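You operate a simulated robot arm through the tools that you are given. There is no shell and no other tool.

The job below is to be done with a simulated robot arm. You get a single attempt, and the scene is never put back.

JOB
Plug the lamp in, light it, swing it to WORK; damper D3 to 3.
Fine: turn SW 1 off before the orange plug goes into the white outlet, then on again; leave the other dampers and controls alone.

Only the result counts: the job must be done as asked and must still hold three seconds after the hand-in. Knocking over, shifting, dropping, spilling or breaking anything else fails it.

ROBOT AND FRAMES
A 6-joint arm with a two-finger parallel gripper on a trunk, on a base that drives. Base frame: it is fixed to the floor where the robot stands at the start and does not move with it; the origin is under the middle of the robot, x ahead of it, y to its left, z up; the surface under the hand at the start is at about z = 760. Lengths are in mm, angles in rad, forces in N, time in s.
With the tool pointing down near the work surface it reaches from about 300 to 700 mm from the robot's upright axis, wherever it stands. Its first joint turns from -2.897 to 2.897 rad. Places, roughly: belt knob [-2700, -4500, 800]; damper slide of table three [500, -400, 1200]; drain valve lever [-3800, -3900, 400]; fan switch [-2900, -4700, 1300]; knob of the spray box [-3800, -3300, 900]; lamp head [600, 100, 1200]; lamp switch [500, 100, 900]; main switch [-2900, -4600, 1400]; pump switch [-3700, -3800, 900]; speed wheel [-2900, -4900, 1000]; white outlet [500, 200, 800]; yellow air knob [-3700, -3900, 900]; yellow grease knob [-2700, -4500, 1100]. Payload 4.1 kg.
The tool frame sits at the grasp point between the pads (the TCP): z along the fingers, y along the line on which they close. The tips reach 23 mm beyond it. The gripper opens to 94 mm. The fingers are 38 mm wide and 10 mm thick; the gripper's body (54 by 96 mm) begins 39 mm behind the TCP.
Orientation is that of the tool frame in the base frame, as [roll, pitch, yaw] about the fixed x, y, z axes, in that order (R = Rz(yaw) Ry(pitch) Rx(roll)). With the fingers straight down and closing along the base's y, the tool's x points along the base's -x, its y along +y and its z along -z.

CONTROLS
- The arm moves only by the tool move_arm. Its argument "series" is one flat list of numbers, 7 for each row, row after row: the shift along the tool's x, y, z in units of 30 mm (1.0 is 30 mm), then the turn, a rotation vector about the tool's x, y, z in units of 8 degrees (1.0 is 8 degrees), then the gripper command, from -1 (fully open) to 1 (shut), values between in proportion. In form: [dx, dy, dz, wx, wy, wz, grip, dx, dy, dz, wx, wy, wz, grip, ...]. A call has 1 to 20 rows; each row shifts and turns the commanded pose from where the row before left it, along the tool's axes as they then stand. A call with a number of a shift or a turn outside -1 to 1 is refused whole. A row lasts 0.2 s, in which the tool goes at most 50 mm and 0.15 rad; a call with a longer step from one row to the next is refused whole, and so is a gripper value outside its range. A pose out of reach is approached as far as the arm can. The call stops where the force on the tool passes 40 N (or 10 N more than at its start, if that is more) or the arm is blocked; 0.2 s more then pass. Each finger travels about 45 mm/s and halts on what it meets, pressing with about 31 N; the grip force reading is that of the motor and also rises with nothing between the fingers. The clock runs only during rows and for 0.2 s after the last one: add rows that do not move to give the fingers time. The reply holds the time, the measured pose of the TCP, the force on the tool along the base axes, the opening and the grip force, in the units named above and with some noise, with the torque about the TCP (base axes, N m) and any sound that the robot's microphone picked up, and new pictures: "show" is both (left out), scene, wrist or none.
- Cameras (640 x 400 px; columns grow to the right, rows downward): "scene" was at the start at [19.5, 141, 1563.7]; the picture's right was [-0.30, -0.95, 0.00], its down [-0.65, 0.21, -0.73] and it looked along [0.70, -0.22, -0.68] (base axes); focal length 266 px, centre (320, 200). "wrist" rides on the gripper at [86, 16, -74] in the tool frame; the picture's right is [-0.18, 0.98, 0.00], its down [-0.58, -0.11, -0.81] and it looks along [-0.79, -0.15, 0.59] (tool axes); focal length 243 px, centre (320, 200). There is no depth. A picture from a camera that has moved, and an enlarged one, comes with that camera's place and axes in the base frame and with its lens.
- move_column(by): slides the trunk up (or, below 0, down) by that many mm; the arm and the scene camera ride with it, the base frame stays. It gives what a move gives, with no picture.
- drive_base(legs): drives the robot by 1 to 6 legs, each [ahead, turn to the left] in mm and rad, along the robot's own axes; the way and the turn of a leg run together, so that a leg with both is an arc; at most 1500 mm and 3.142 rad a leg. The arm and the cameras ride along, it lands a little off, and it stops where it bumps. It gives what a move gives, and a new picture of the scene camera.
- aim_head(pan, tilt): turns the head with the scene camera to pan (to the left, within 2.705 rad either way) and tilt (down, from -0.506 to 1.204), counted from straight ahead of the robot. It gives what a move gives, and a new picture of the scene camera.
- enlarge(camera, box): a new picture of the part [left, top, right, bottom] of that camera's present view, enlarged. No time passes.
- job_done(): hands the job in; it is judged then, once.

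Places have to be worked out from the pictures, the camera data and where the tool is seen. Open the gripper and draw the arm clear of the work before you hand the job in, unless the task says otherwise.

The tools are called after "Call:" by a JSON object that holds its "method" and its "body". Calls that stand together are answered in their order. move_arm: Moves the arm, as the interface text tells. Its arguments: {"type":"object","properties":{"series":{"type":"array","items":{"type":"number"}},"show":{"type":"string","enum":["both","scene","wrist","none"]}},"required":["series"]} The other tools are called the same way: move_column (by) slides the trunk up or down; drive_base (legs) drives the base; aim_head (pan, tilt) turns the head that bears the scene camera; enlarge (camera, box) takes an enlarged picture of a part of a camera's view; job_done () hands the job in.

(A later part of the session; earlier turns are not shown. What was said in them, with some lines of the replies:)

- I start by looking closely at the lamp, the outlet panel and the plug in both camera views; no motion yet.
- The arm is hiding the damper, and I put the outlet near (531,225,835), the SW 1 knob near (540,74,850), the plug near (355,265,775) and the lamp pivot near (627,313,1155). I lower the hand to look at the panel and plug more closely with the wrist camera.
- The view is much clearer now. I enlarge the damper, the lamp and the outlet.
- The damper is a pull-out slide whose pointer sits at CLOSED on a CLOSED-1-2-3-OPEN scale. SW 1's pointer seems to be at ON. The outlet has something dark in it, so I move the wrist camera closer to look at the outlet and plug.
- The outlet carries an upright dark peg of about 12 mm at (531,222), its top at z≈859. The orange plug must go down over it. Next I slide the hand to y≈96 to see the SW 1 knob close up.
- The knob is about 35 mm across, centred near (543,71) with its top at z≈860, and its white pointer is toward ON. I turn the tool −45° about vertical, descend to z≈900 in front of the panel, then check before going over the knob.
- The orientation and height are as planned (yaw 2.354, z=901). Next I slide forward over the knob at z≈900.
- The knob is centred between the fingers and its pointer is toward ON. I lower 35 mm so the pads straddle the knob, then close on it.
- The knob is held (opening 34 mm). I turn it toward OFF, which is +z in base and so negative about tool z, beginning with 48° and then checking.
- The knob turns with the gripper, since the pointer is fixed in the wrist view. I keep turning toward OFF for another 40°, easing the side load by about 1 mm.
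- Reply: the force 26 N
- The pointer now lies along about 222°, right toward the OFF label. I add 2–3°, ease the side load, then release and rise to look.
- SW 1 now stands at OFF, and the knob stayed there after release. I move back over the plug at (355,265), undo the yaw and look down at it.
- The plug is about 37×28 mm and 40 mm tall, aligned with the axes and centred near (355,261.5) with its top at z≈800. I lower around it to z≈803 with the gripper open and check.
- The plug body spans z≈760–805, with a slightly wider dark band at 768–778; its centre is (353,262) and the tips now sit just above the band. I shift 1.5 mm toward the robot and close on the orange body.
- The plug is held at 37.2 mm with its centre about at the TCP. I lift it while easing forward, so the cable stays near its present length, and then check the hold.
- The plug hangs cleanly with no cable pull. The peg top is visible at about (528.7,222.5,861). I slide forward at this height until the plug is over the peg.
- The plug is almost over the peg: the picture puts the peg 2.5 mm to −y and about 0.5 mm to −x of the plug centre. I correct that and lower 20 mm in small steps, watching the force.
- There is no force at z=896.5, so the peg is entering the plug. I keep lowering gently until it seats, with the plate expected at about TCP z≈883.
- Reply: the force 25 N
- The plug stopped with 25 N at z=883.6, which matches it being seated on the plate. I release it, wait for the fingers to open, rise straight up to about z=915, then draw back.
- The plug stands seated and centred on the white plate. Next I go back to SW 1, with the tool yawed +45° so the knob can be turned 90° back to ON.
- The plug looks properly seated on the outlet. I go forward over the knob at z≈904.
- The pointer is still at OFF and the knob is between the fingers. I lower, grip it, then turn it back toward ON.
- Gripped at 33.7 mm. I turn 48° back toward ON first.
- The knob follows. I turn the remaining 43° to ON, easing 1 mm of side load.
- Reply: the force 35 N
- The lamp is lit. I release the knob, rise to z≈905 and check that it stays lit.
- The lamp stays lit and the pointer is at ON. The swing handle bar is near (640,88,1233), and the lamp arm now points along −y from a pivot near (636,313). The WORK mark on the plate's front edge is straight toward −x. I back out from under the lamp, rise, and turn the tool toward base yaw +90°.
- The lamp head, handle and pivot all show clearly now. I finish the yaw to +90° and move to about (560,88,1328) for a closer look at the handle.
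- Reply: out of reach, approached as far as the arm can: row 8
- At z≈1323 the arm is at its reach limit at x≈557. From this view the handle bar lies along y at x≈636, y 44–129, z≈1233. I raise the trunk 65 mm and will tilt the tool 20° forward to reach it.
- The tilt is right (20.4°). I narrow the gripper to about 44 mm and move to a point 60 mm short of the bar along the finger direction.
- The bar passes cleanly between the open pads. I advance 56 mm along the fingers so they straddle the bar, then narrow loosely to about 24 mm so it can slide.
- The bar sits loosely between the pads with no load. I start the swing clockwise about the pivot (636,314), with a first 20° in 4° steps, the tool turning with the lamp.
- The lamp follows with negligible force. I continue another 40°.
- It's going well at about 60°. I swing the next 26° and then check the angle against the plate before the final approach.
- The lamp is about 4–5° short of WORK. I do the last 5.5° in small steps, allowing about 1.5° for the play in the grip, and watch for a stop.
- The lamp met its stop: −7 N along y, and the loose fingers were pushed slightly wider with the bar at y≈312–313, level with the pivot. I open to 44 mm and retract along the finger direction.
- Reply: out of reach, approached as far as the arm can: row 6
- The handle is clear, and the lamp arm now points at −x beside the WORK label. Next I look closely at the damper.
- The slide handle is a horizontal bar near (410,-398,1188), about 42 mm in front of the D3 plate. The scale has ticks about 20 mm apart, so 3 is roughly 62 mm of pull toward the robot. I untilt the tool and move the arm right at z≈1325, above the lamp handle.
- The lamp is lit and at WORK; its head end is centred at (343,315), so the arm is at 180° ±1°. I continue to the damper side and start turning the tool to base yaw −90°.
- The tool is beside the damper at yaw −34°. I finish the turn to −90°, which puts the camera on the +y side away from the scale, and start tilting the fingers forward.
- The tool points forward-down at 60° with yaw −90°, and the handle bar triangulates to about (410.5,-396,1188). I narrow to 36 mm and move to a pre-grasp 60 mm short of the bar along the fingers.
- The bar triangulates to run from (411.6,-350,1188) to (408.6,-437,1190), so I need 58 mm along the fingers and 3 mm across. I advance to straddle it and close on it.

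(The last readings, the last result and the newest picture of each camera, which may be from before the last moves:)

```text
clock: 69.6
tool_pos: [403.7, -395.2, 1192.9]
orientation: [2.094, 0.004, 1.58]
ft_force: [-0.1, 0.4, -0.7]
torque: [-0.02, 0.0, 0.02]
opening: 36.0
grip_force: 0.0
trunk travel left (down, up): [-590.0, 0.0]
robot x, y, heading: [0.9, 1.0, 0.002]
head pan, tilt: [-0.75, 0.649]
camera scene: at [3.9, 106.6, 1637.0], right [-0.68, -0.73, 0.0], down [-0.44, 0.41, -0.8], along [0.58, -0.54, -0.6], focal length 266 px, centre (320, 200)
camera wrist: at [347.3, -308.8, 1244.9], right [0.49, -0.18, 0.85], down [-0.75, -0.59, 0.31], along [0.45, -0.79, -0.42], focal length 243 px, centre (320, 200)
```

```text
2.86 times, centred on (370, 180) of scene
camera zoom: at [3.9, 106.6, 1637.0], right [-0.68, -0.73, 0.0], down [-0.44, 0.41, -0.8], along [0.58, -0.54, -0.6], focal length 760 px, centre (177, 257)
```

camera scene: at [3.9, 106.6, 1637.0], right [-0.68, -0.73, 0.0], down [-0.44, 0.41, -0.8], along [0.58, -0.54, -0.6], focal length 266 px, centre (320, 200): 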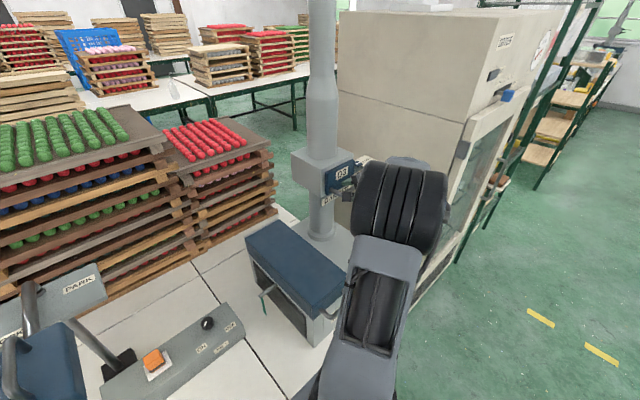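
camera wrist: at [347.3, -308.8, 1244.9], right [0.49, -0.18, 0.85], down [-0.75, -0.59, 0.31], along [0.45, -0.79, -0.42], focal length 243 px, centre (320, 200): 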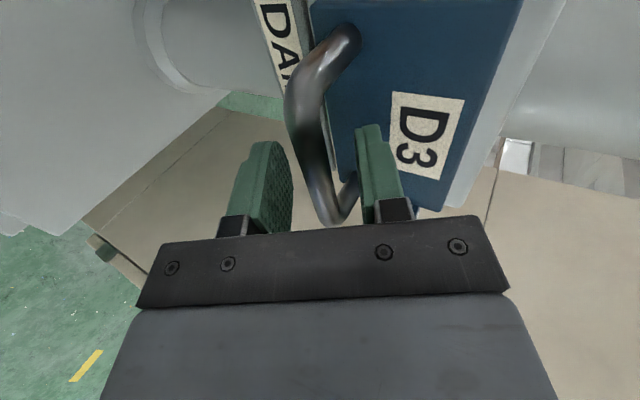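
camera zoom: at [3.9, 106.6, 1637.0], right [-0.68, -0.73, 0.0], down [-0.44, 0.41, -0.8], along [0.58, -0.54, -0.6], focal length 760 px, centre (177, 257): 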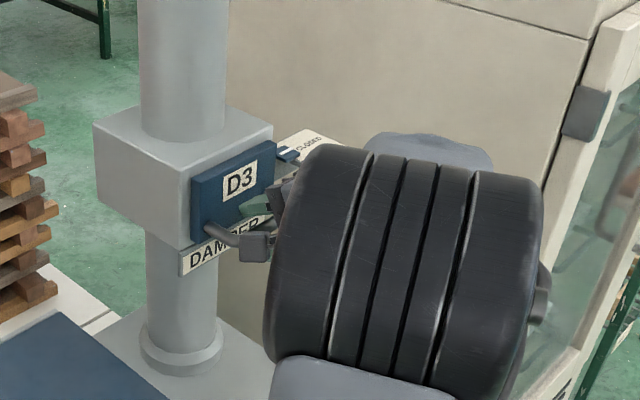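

The bar is centred between the pads with the upper finger between bar and plate, and there is no contact. Now I close on the bar.

Call:
{"method": "move_arm", "body": {"series": [0, 0, 0, 0, 0, 0, 0.45, 0, 0, 0, 0, 0, 0, 0.6, 0, 0, 0, 0, 0, 0, 0.8, 0, 0, 0, 0, 0, 0, 1, 0, 0, 0, 0, 0, 0, 1]}}

Call:
{"method": "enlarge", "body": {"camera": "wrist", "box": [200, 0, 520, 220]}}

```text
clock: 70.8
tool_pos: [403.3, -394.6, 1193.7]
orientation: [2.095, 0.0, 1.582]
ft_force: [-4.6, 3.2, -13.0]
torque: [0.76, 0.09, -0.68]
opening: 13.9
grip_force: 44.4
trunk travel left (down, up): [-590.0, 0.0]
robot x, y, heading: [2.1, 0.9, 0.002]
head pan, tilt: [-0.75, 0.649]
camera scene: at [3.7, 106.4, 1636.8], right [-0.68, -0.73, 0.0], down [-0.44, 0.41, -0.8], along [0.58, -0.54, -0.6], focal length 266 px, centre (320, 200)
camera wrist: at [346.6, -308.9, 1244.2], right [0.49, -0.18, 0.85], down [-0.75, -0.59, 0.31], along [0.45, -0.79, -0.42], focal length 243 px, centre (320, 200)
```

scene: 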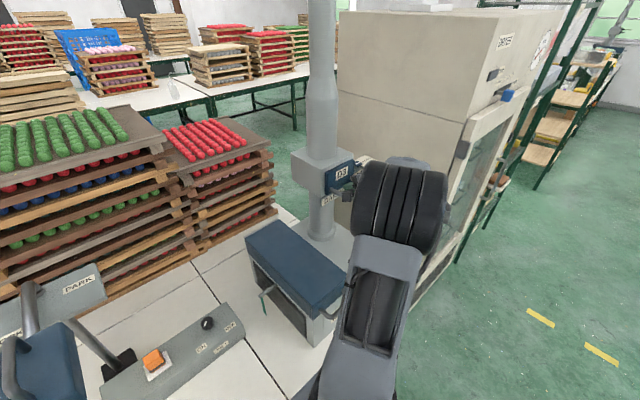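
wrist: 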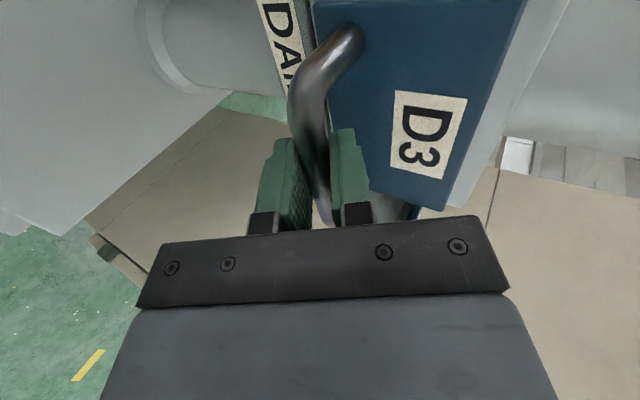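

```text
1.82 times, centred on (360, 110) of wrist
camera zoom: at [346.6, -308.9, 1244.2], right [0.49, -0.18, 0.85], down [-0.75, -0.59, 0.31], along [0.45, -0.79, -0.42], focal length 441 px, centre (247, 364)
```

zoom: 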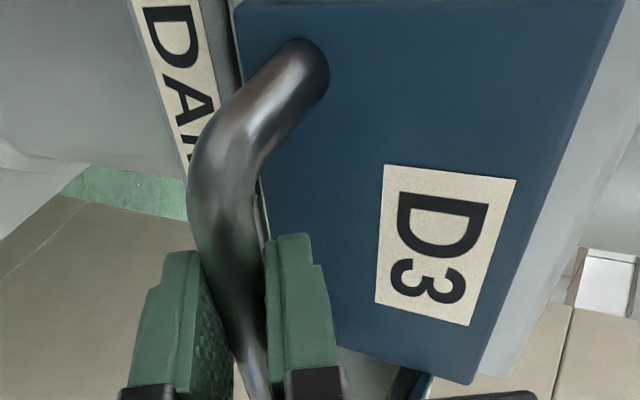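

The bar is gripped (14 mm), and the grip sits about 1.3 mm high, so I correct that. Then I pull straight toward −x, first 40 mm in 10 mm steps.

Call:
{"method": "move_arm", "body": {"series": [0.01, -0.046, 0.007, 0, 0, 0, 1, 0.0035, -0.1667, -0.2887, 0, 0, 0, 1, 0.0035, -0.1667, -0.2887, 0, 0, 0, 1, 0.0035, -0.1667, -0.2887, 0, 0, 0, 1, 0.0035, -0.1667, -0.2887, 0, 0, 0, 1]}}

Call:
{"method": "enlarge", "body": {"camera": "wrist", "box": [200, 0, 520, 220]}}

Call:
{"method": "enlarge", "body": {"camera": "scene", "box": [270, 110, 470, 250]}}

```text
clock: 72.0
tool_pos: [364.1, -394.9, 1192.4]
orientation: [2.097, 0.002, 1.582]
ft_force: [1.6, 3.0, -16.6]
torque: [0.8, 0.1, -1.01]
opening: 13.5
grip_force: 45.4
trunk travel left (down, up): [-590.0, 0.0]
robot x, y, heading: [-1.9, -3.7, -0.003]
head pan, tilt: [-0.75, 0.649]
camera scene: at [5.1, 105.8, 1636.9], right [-0.68, -0.73, 0.0], down [-0.44, 0.41, -0.8], along [0.58, -0.54, -0.61], focal length 266 px, centre (320, 200)
camera wrist: at [307.3, -309.1, 1244.2], right [0.5, -0.18, 0.85], down [-0.75, -0.59, 0.31], along [0.45, -0.79, -0.42], focal length 243 px, centre (320, 200)
```

scene: 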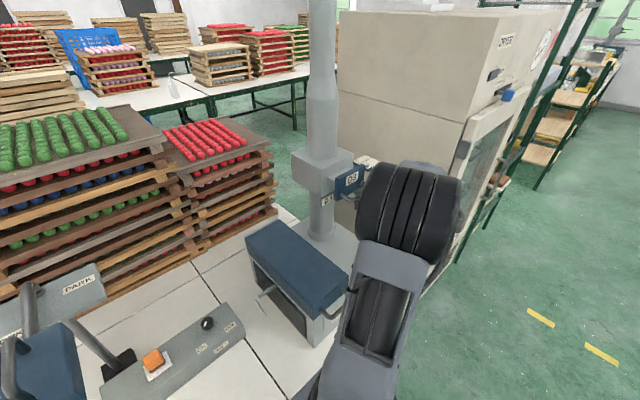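
wrist: 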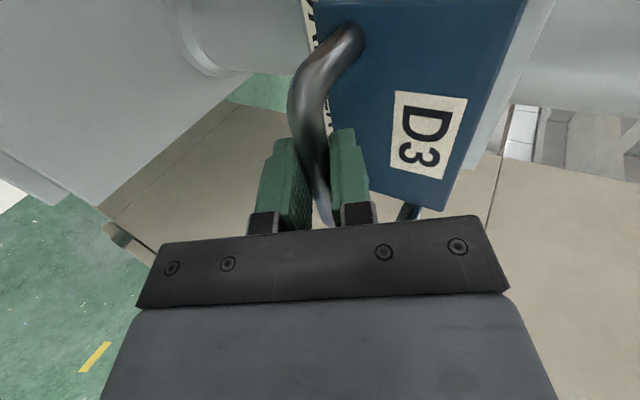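

```text
1.82 times, centred on (360, 110) of wrist
camera zoom: at [307.3, -309.1, 1244.2], right [0.5, -0.18, 0.85], down [-0.75, -0.59, 0.31], along [0.45, -0.79, -0.42], focal length 441 px, centre (247, 364)
```

zoom: 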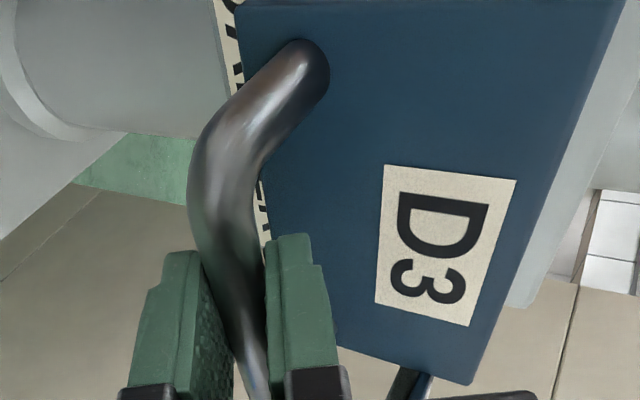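

```text
2.86 times, centred on (370, 180) of scene
camera zoom: at [5.1, 105.8, 1636.9], right [-0.68, -0.73, 0.0], down [-0.44, 0.41, -0.8], along [0.58, -0.54, -0.61], focal length 760 px, centre (177, 257)
```

zoom: 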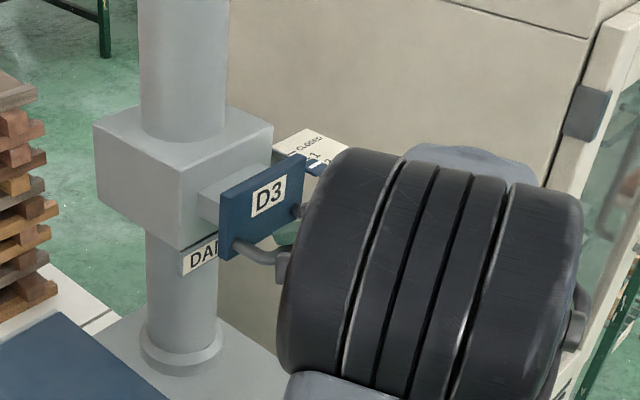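

The slide follows: it is out about 39 mm, with the tab near "2". I enlarge the scale to compare.

Call:
{"method": "enlarge", "body": {"camera": "scene", "box": [350, 145, 400, 177]}}

```text
12.50 times, centred on (375, 161) of scene
camera zoom: at [5.1, 105.8, 1636.9], right [-0.68, -0.73, 0.0], down [-0.44, 0.41, -0.8], along [0.58, -0.54, -0.61], focal length 3324 px, centre (-368, 688)
```

zoom: 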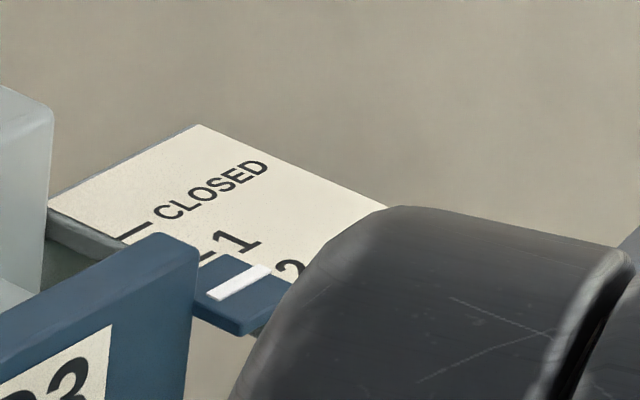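

With the pointer tab standing a few mm above the scale, this pose matches "2" after 39 mm, so ticks are 20 mm apart. I pull another 20.5 mm to reach 3.

Call:
{"method": "move_arm", "body": {"series": [0.0036, -0.172, -0.29, 0, 0, 0, 1, 0.0036, -0.2, -0.28, 0, 0, 0, 1, 0, 0, 0, 0, 0, 0, 1]}}

Call:
{"method": "enlarge", "body": {"camera": "scene", "box": [350, 145, 400, 177]}}

```text
clock: 72.8
tool_pos: [342.5, -394.7, 1193.7]
orientation: [2.095, 0.001, 1.581]
ft_force: [1.1, -2.8, -7.8]
torque: [1.87, -0.05, 0.57]
opening: 14.1
grip_force: 45.3
trunk travel left (down, up): [-590.0, 0.0]
robot x, y, heading: [-0.6, -3.6, 0.002]
head pan, tilt: [-0.75, 0.649]
camera scene: at [4.6, 105.2, 1637.1], right [-0.68, -0.73, 0.0], down [-0.44, 0.41, -0.8], along [0.58, -0.54, -0.61], focal length 266 px, centre (320, 200)
camera wrist: at [286.1, -309.2, 1244.0], right [0.49, -0.18, 0.85], down [-0.75, -0.59, 0.31], along [0.45, -0.79, -0.42], focal length 243 px, centre (320, 200)
```

scene: 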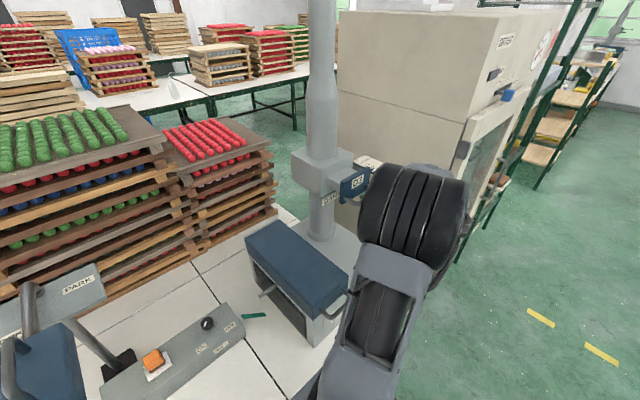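
wrist: 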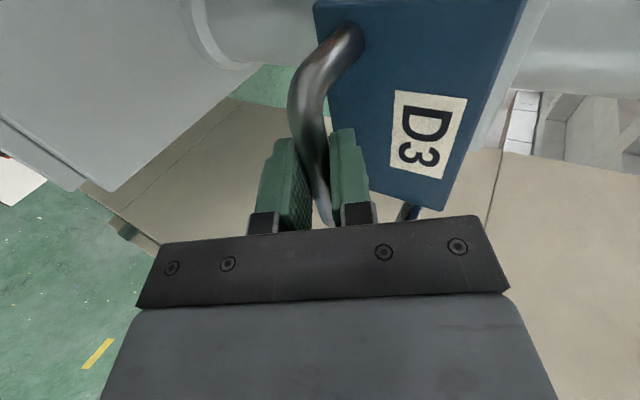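

```text
12.50 times, centred on (375, 161) of scene
camera zoom: at [4.6, 105.2, 1637.1], right [-0.68, -0.73, 0.0], down [-0.44, 0.41, -0.8], along [0.58, -0.54, -0.61], focal length 3324 px, centre (-368, 688)
```

zoom: 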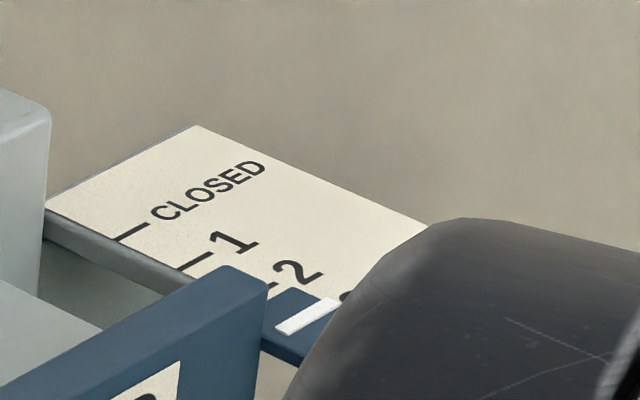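

The pointer now lines up with tick 3 once parallax is allowed for, and the green air ribbon has lifted. I open the fingers and withdraw along the finger direction so I can verify with a clear view.

Call:
{"method": "move_arm", "body": {"series": [0, 0, 0, 0, 0, 0, 0.6, 0, 0, 0, 0, 0, 0, 0.234, 0, 0, 0, 0, 0, 0, 0.234, 0, 0, 0, 0, 0, 0, 0.234, 0, 0, -0.6, 0, 0, 0, 0.234, 0, 0, -0.9, 0, 0, 0, 0.234, 0, 0, -0.9, 0, 0, 0, 0.234]}}

Call:
{"method": "enlarge", "body": {"camera": "wrist", "box": [240, 0, 480, 220]}}

Call:
{"method": "enlarge", "body": {"camera": "scene", "box": [350, 145, 400, 177]}}

```text
clock: 74.4
tool_pos: [280.8, -394.1, 1228.9]
orientation: [2.094, 0.003, 1.584]
ft_force: [-0.7, -0.2, 0.2]
torque: [0.03, 0.01, 0.01]
opening: 36.1
grip_force: 0.1
trunk travel left (down, up): [-590.0, 0.0]
robot x, y, heading: [0.9, 0.2, 0.001]
head pan, tilt: [-0.75, 0.649]
camera scene: at [3.6, 106.8, 1636.9], right [-0.68, -0.73, 0.0], down [-0.44, 0.41, -0.8], along [0.58, -0.54, -0.6], focal length 266 px, centre (320, 200)
camera wrist: at [222.8, -308.4, 1278.9], right [0.49, -0.18, 0.85], down [-0.75, -0.59, 0.31], along [0.45, -0.79, -0.42], focal length 243 px, centre (320, 200)
```

scene: 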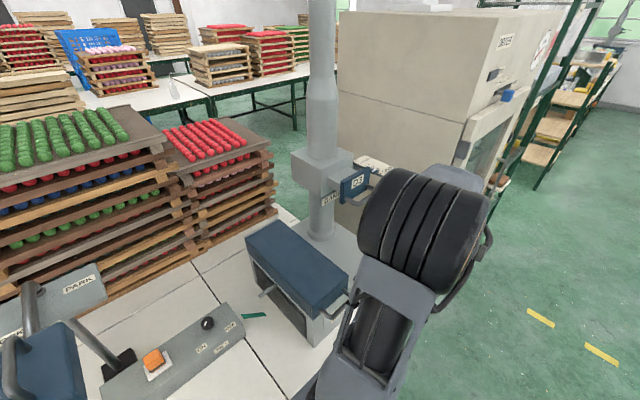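
wrist: 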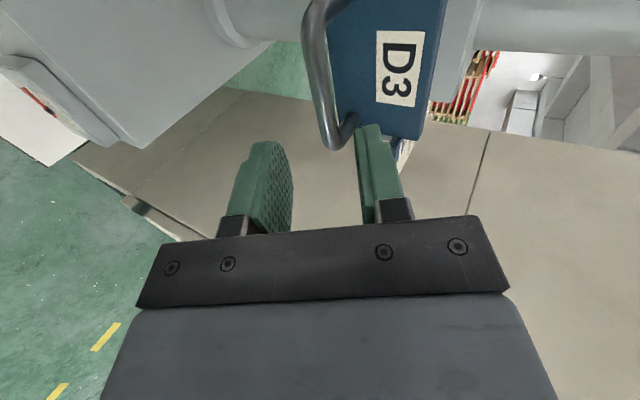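

```text
1.82 times, centred on (360, 110) of wrist
camera zoom: at [222.8, -308.4, 1278.9], right [0.49, -0.18, 0.85], down [-0.75, -0.59, 0.31], along [0.45, -0.79, -0.42], focal length 441 px, centre (247, 364)
```

zoom: 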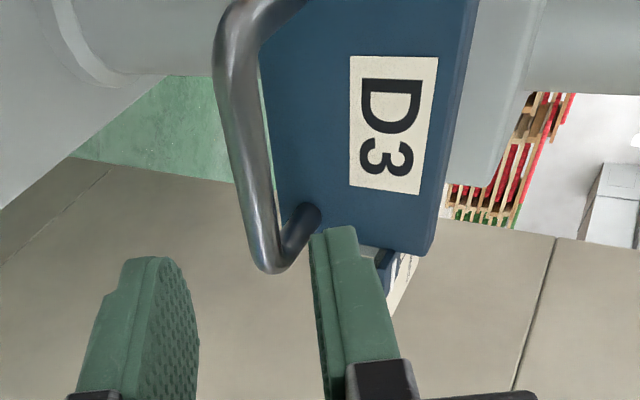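

```text
12.50 times, centred on (375, 161) of scene
camera zoom: at [3.6, 106.8, 1636.9], right [-0.68, -0.73, 0.0], down [-0.44, 0.41, -0.8], along [0.58, -0.54, -0.6], focal length 3324 px, centre (-368, 688)
```

zoom: 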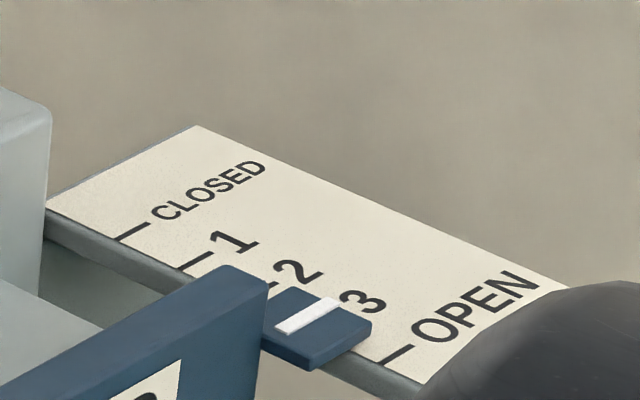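

The unobstructed scale shows the pointer at 3, within about a millimetre after parallax, and it held after release. I now raise the arm clear, open the gripper, and re-check the lamp and panel with the head camera.

Call:
{"method": "move_arm", "body": {"series": [0, 0, -0.6, 0, 0, 0, 0.234, 0, 0.6, -0.6, 0, 0, 0, 0, 0, 0.72, -0.417, 0, 0, 0, -0.5, 0, 0.72, -0.417, 0, 0, 0, -1, 0, 0.72, -0.417, 0, 0, 0, -1, 0, 0, 0, 0, 0, 0, -1, 0, 0, 0, 0, 0, 0, -1], "show": "none"}}

Call:
{"method": "aim_head", "body": {"pan": -0.1, "tilt": 0.75}}

Call:
{"method": "enlarge", "body": {"camera": "scene", "box": [180, 150, 400, 310]}}

Call:
{"method": "enlarge", "body": {"camera": "scene", "box": [460, 120, 640, 240]}}

```text
clock: 76.0
tool_pos: [258.3, -394.0, 1337.7]
orientation: [2.092, 0.004, 1.582]
ft_force: [-0.9, 0.6, -0.5]
torque: [0.0, -0.02, 0.02]
opening: 94.1
grip_force: 0.0
trunk travel left (down, up): [-590.0, 0.0]
robot x, y, heading: [1.4, -4.6, -0.0]
head pan, tilt: [-0.75, 0.649]
```

```text
clock: 77.0
tool_pos: [257.4, -394.4, 1337.5]
orientation: [2.095, 0.005, 1.582]
ft_force: [0.8, -0.2, -0.7]
torque: [0.01, -0.01, 0.01]
opening: 94.0
grip_force: 0.2
trunk travel left (down, up): [-590.0, 0.0]
robot x, y, heading: [1.3, -2.0, 0.002]
head pan, tilt: [-0.099, 0.75]
camera scene: at [22.8, 157.6, 1628.4], right [-0.1, -0.99, 0.0], down [-0.68, 0.07, -0.73], along [0.73, -0.07, -0.68], focal length 266 px, centre (320, 200)
```

scene: 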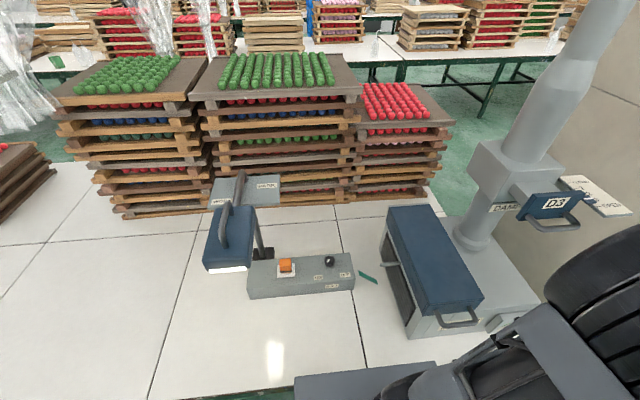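

```text
2.50 times, centred on (290, 230) of scene
camera zoom: at [22.8, 157.6, 1628.4], right [-0.1, -0.99, 0.0], down [-0.68, 0.07, -0.73], along [0.73, -0.07, -0.68], focal length 665 px, centre (395, 125)
```

zoom: 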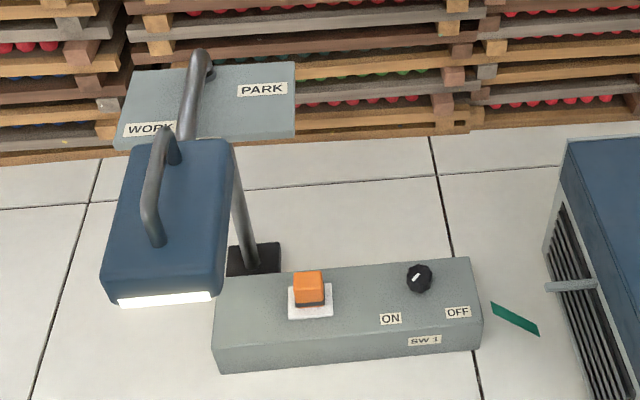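

```text
3.33 times, centred on (550, 180) of scene
camera zoom: at [22.8, 157.6, 1628.4], right [-0.1, -0.99, 0.0], down [-0.68, 0.07, -0.73], along [0.73, -0.07, -0.68], focal length 886 px, centre (-447, 267)
```

zoom: 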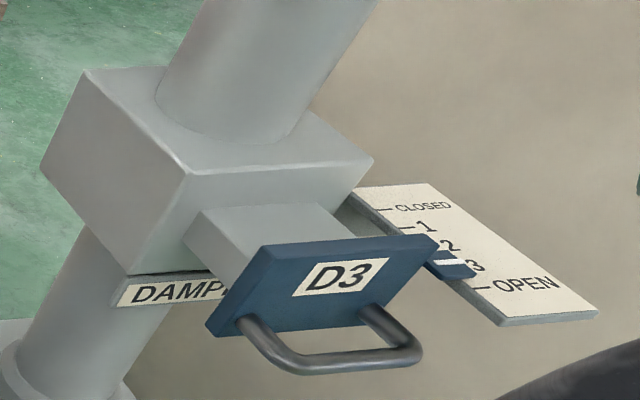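

D3 and the lamp look right, but the green ribbon by the lever on the table-side cabinet appears in a different place than before, so I look at it closely.

Call:
{"method": "enlarge", "body": {"camera": "scene", "box": [335, 240, 415, 300]}}

Call:
{"method": "aim_head", "body": {"pan": -0.35, "tilt": 0.85}}

```text
6.67 times, centred on (375, 270) of scene
camera zoom: at [22.8, 157.6, 1628.4], right [-0.1, -0.99, 0.0], down [-0.68, 0.07, -0.73], along [0.73, -0.07, -0.68], focal length 1773 px, centre (-47, -267)
```

zoom: 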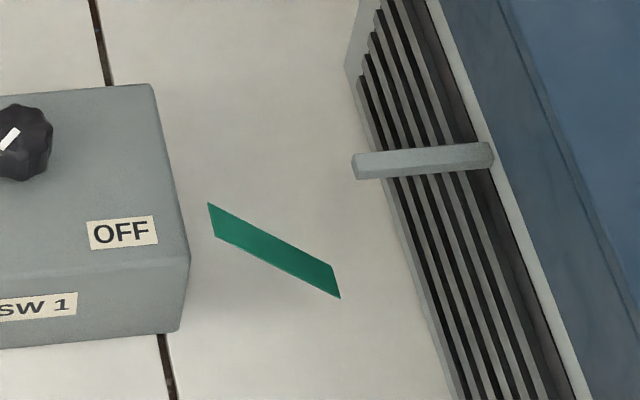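

```text
clock: 77.8
tool_pos: [257.6, -393.6, 1336.6]
orientation: [2.095, 0.004, 1.583]
ft_force: [0.2, -0.3, -0.2]
torque: [0.0, -0.02, -0.02]
opening: 93.7
grip_force: 0.0
trunk travel left (down, up): [-590.0, 0.0]
robot x, y, heading: [-3.0, 0.2, -0.003]
head pan, tilt: [-0.351, 0.85]
camera scene: at [13.8, 139.1, 1620.4], right [-0.34, -0.94, 0.0], down [-0.71, 0.26, -0.66], along [0.62, -0.23, -0.75], focal length 266 px, centre (320, 200)
```

scene: 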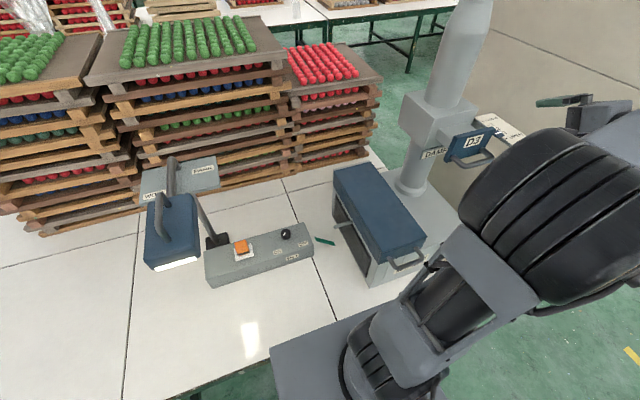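

I triangulate the ribbon from this second head pose.

Call:
{"method": "enlarge", "body": {"camera": "scene", "box": [285, 205, 365, 265]}}

```text
6.67 times, centred on (325, 235) of scene
camera zoom: at [13.8, 139.1, 1620.4], right [-0.34, -0.94, 0.0], down [-0.71, 0.26, -0.66], along [0.62, -0.23, -0.75], focal length 1773 px, centre (287, -33)
```

zoom: 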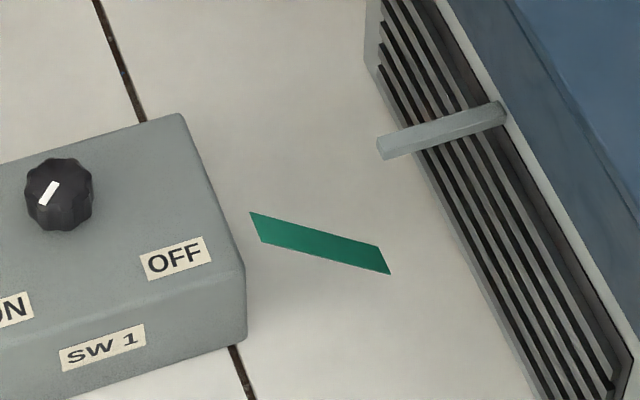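

The ribbon is not lying on anything. Both views place it in the air near the vent, static, so I take it as the air tell-tale streaming now that D3 is open; the arm never came near it. The plug is seated, SW 1 is ON and the lamp is lit at WORK. D3 stands at 3, the gripper is open and the arm is clear, so I hand in.

Call:
{"method": "job_done", "body": {}}

```text
The job is handed in.
```

The job is handed in. As of my last look:

- **SW 1:** I turned it off before plugging in and back on afterwards. It is at ON now.
- **Plug:** The orange plug is seated on the white outlet. It stopped firmly on the plate and stayed centred when I let go.
- **Lamp:** It is lit and swung to WORK, resting against its stop.
- **Damper D3:** The pointer reads 3, within about a millimetre, and it held after I released it.
- **Other dampers and controls:** I left them alone.

The green ribbon by the vent on the cabinet beside the panel moved when D3 opened, and it now appears to hang in the air in front of the vent. I never touched it, and I took it to be an airflow indicator responding to the open damper. I couldn't confirm that.

The gripper is open and the arm is clear. I left the trunk 65 mm higher than it started.
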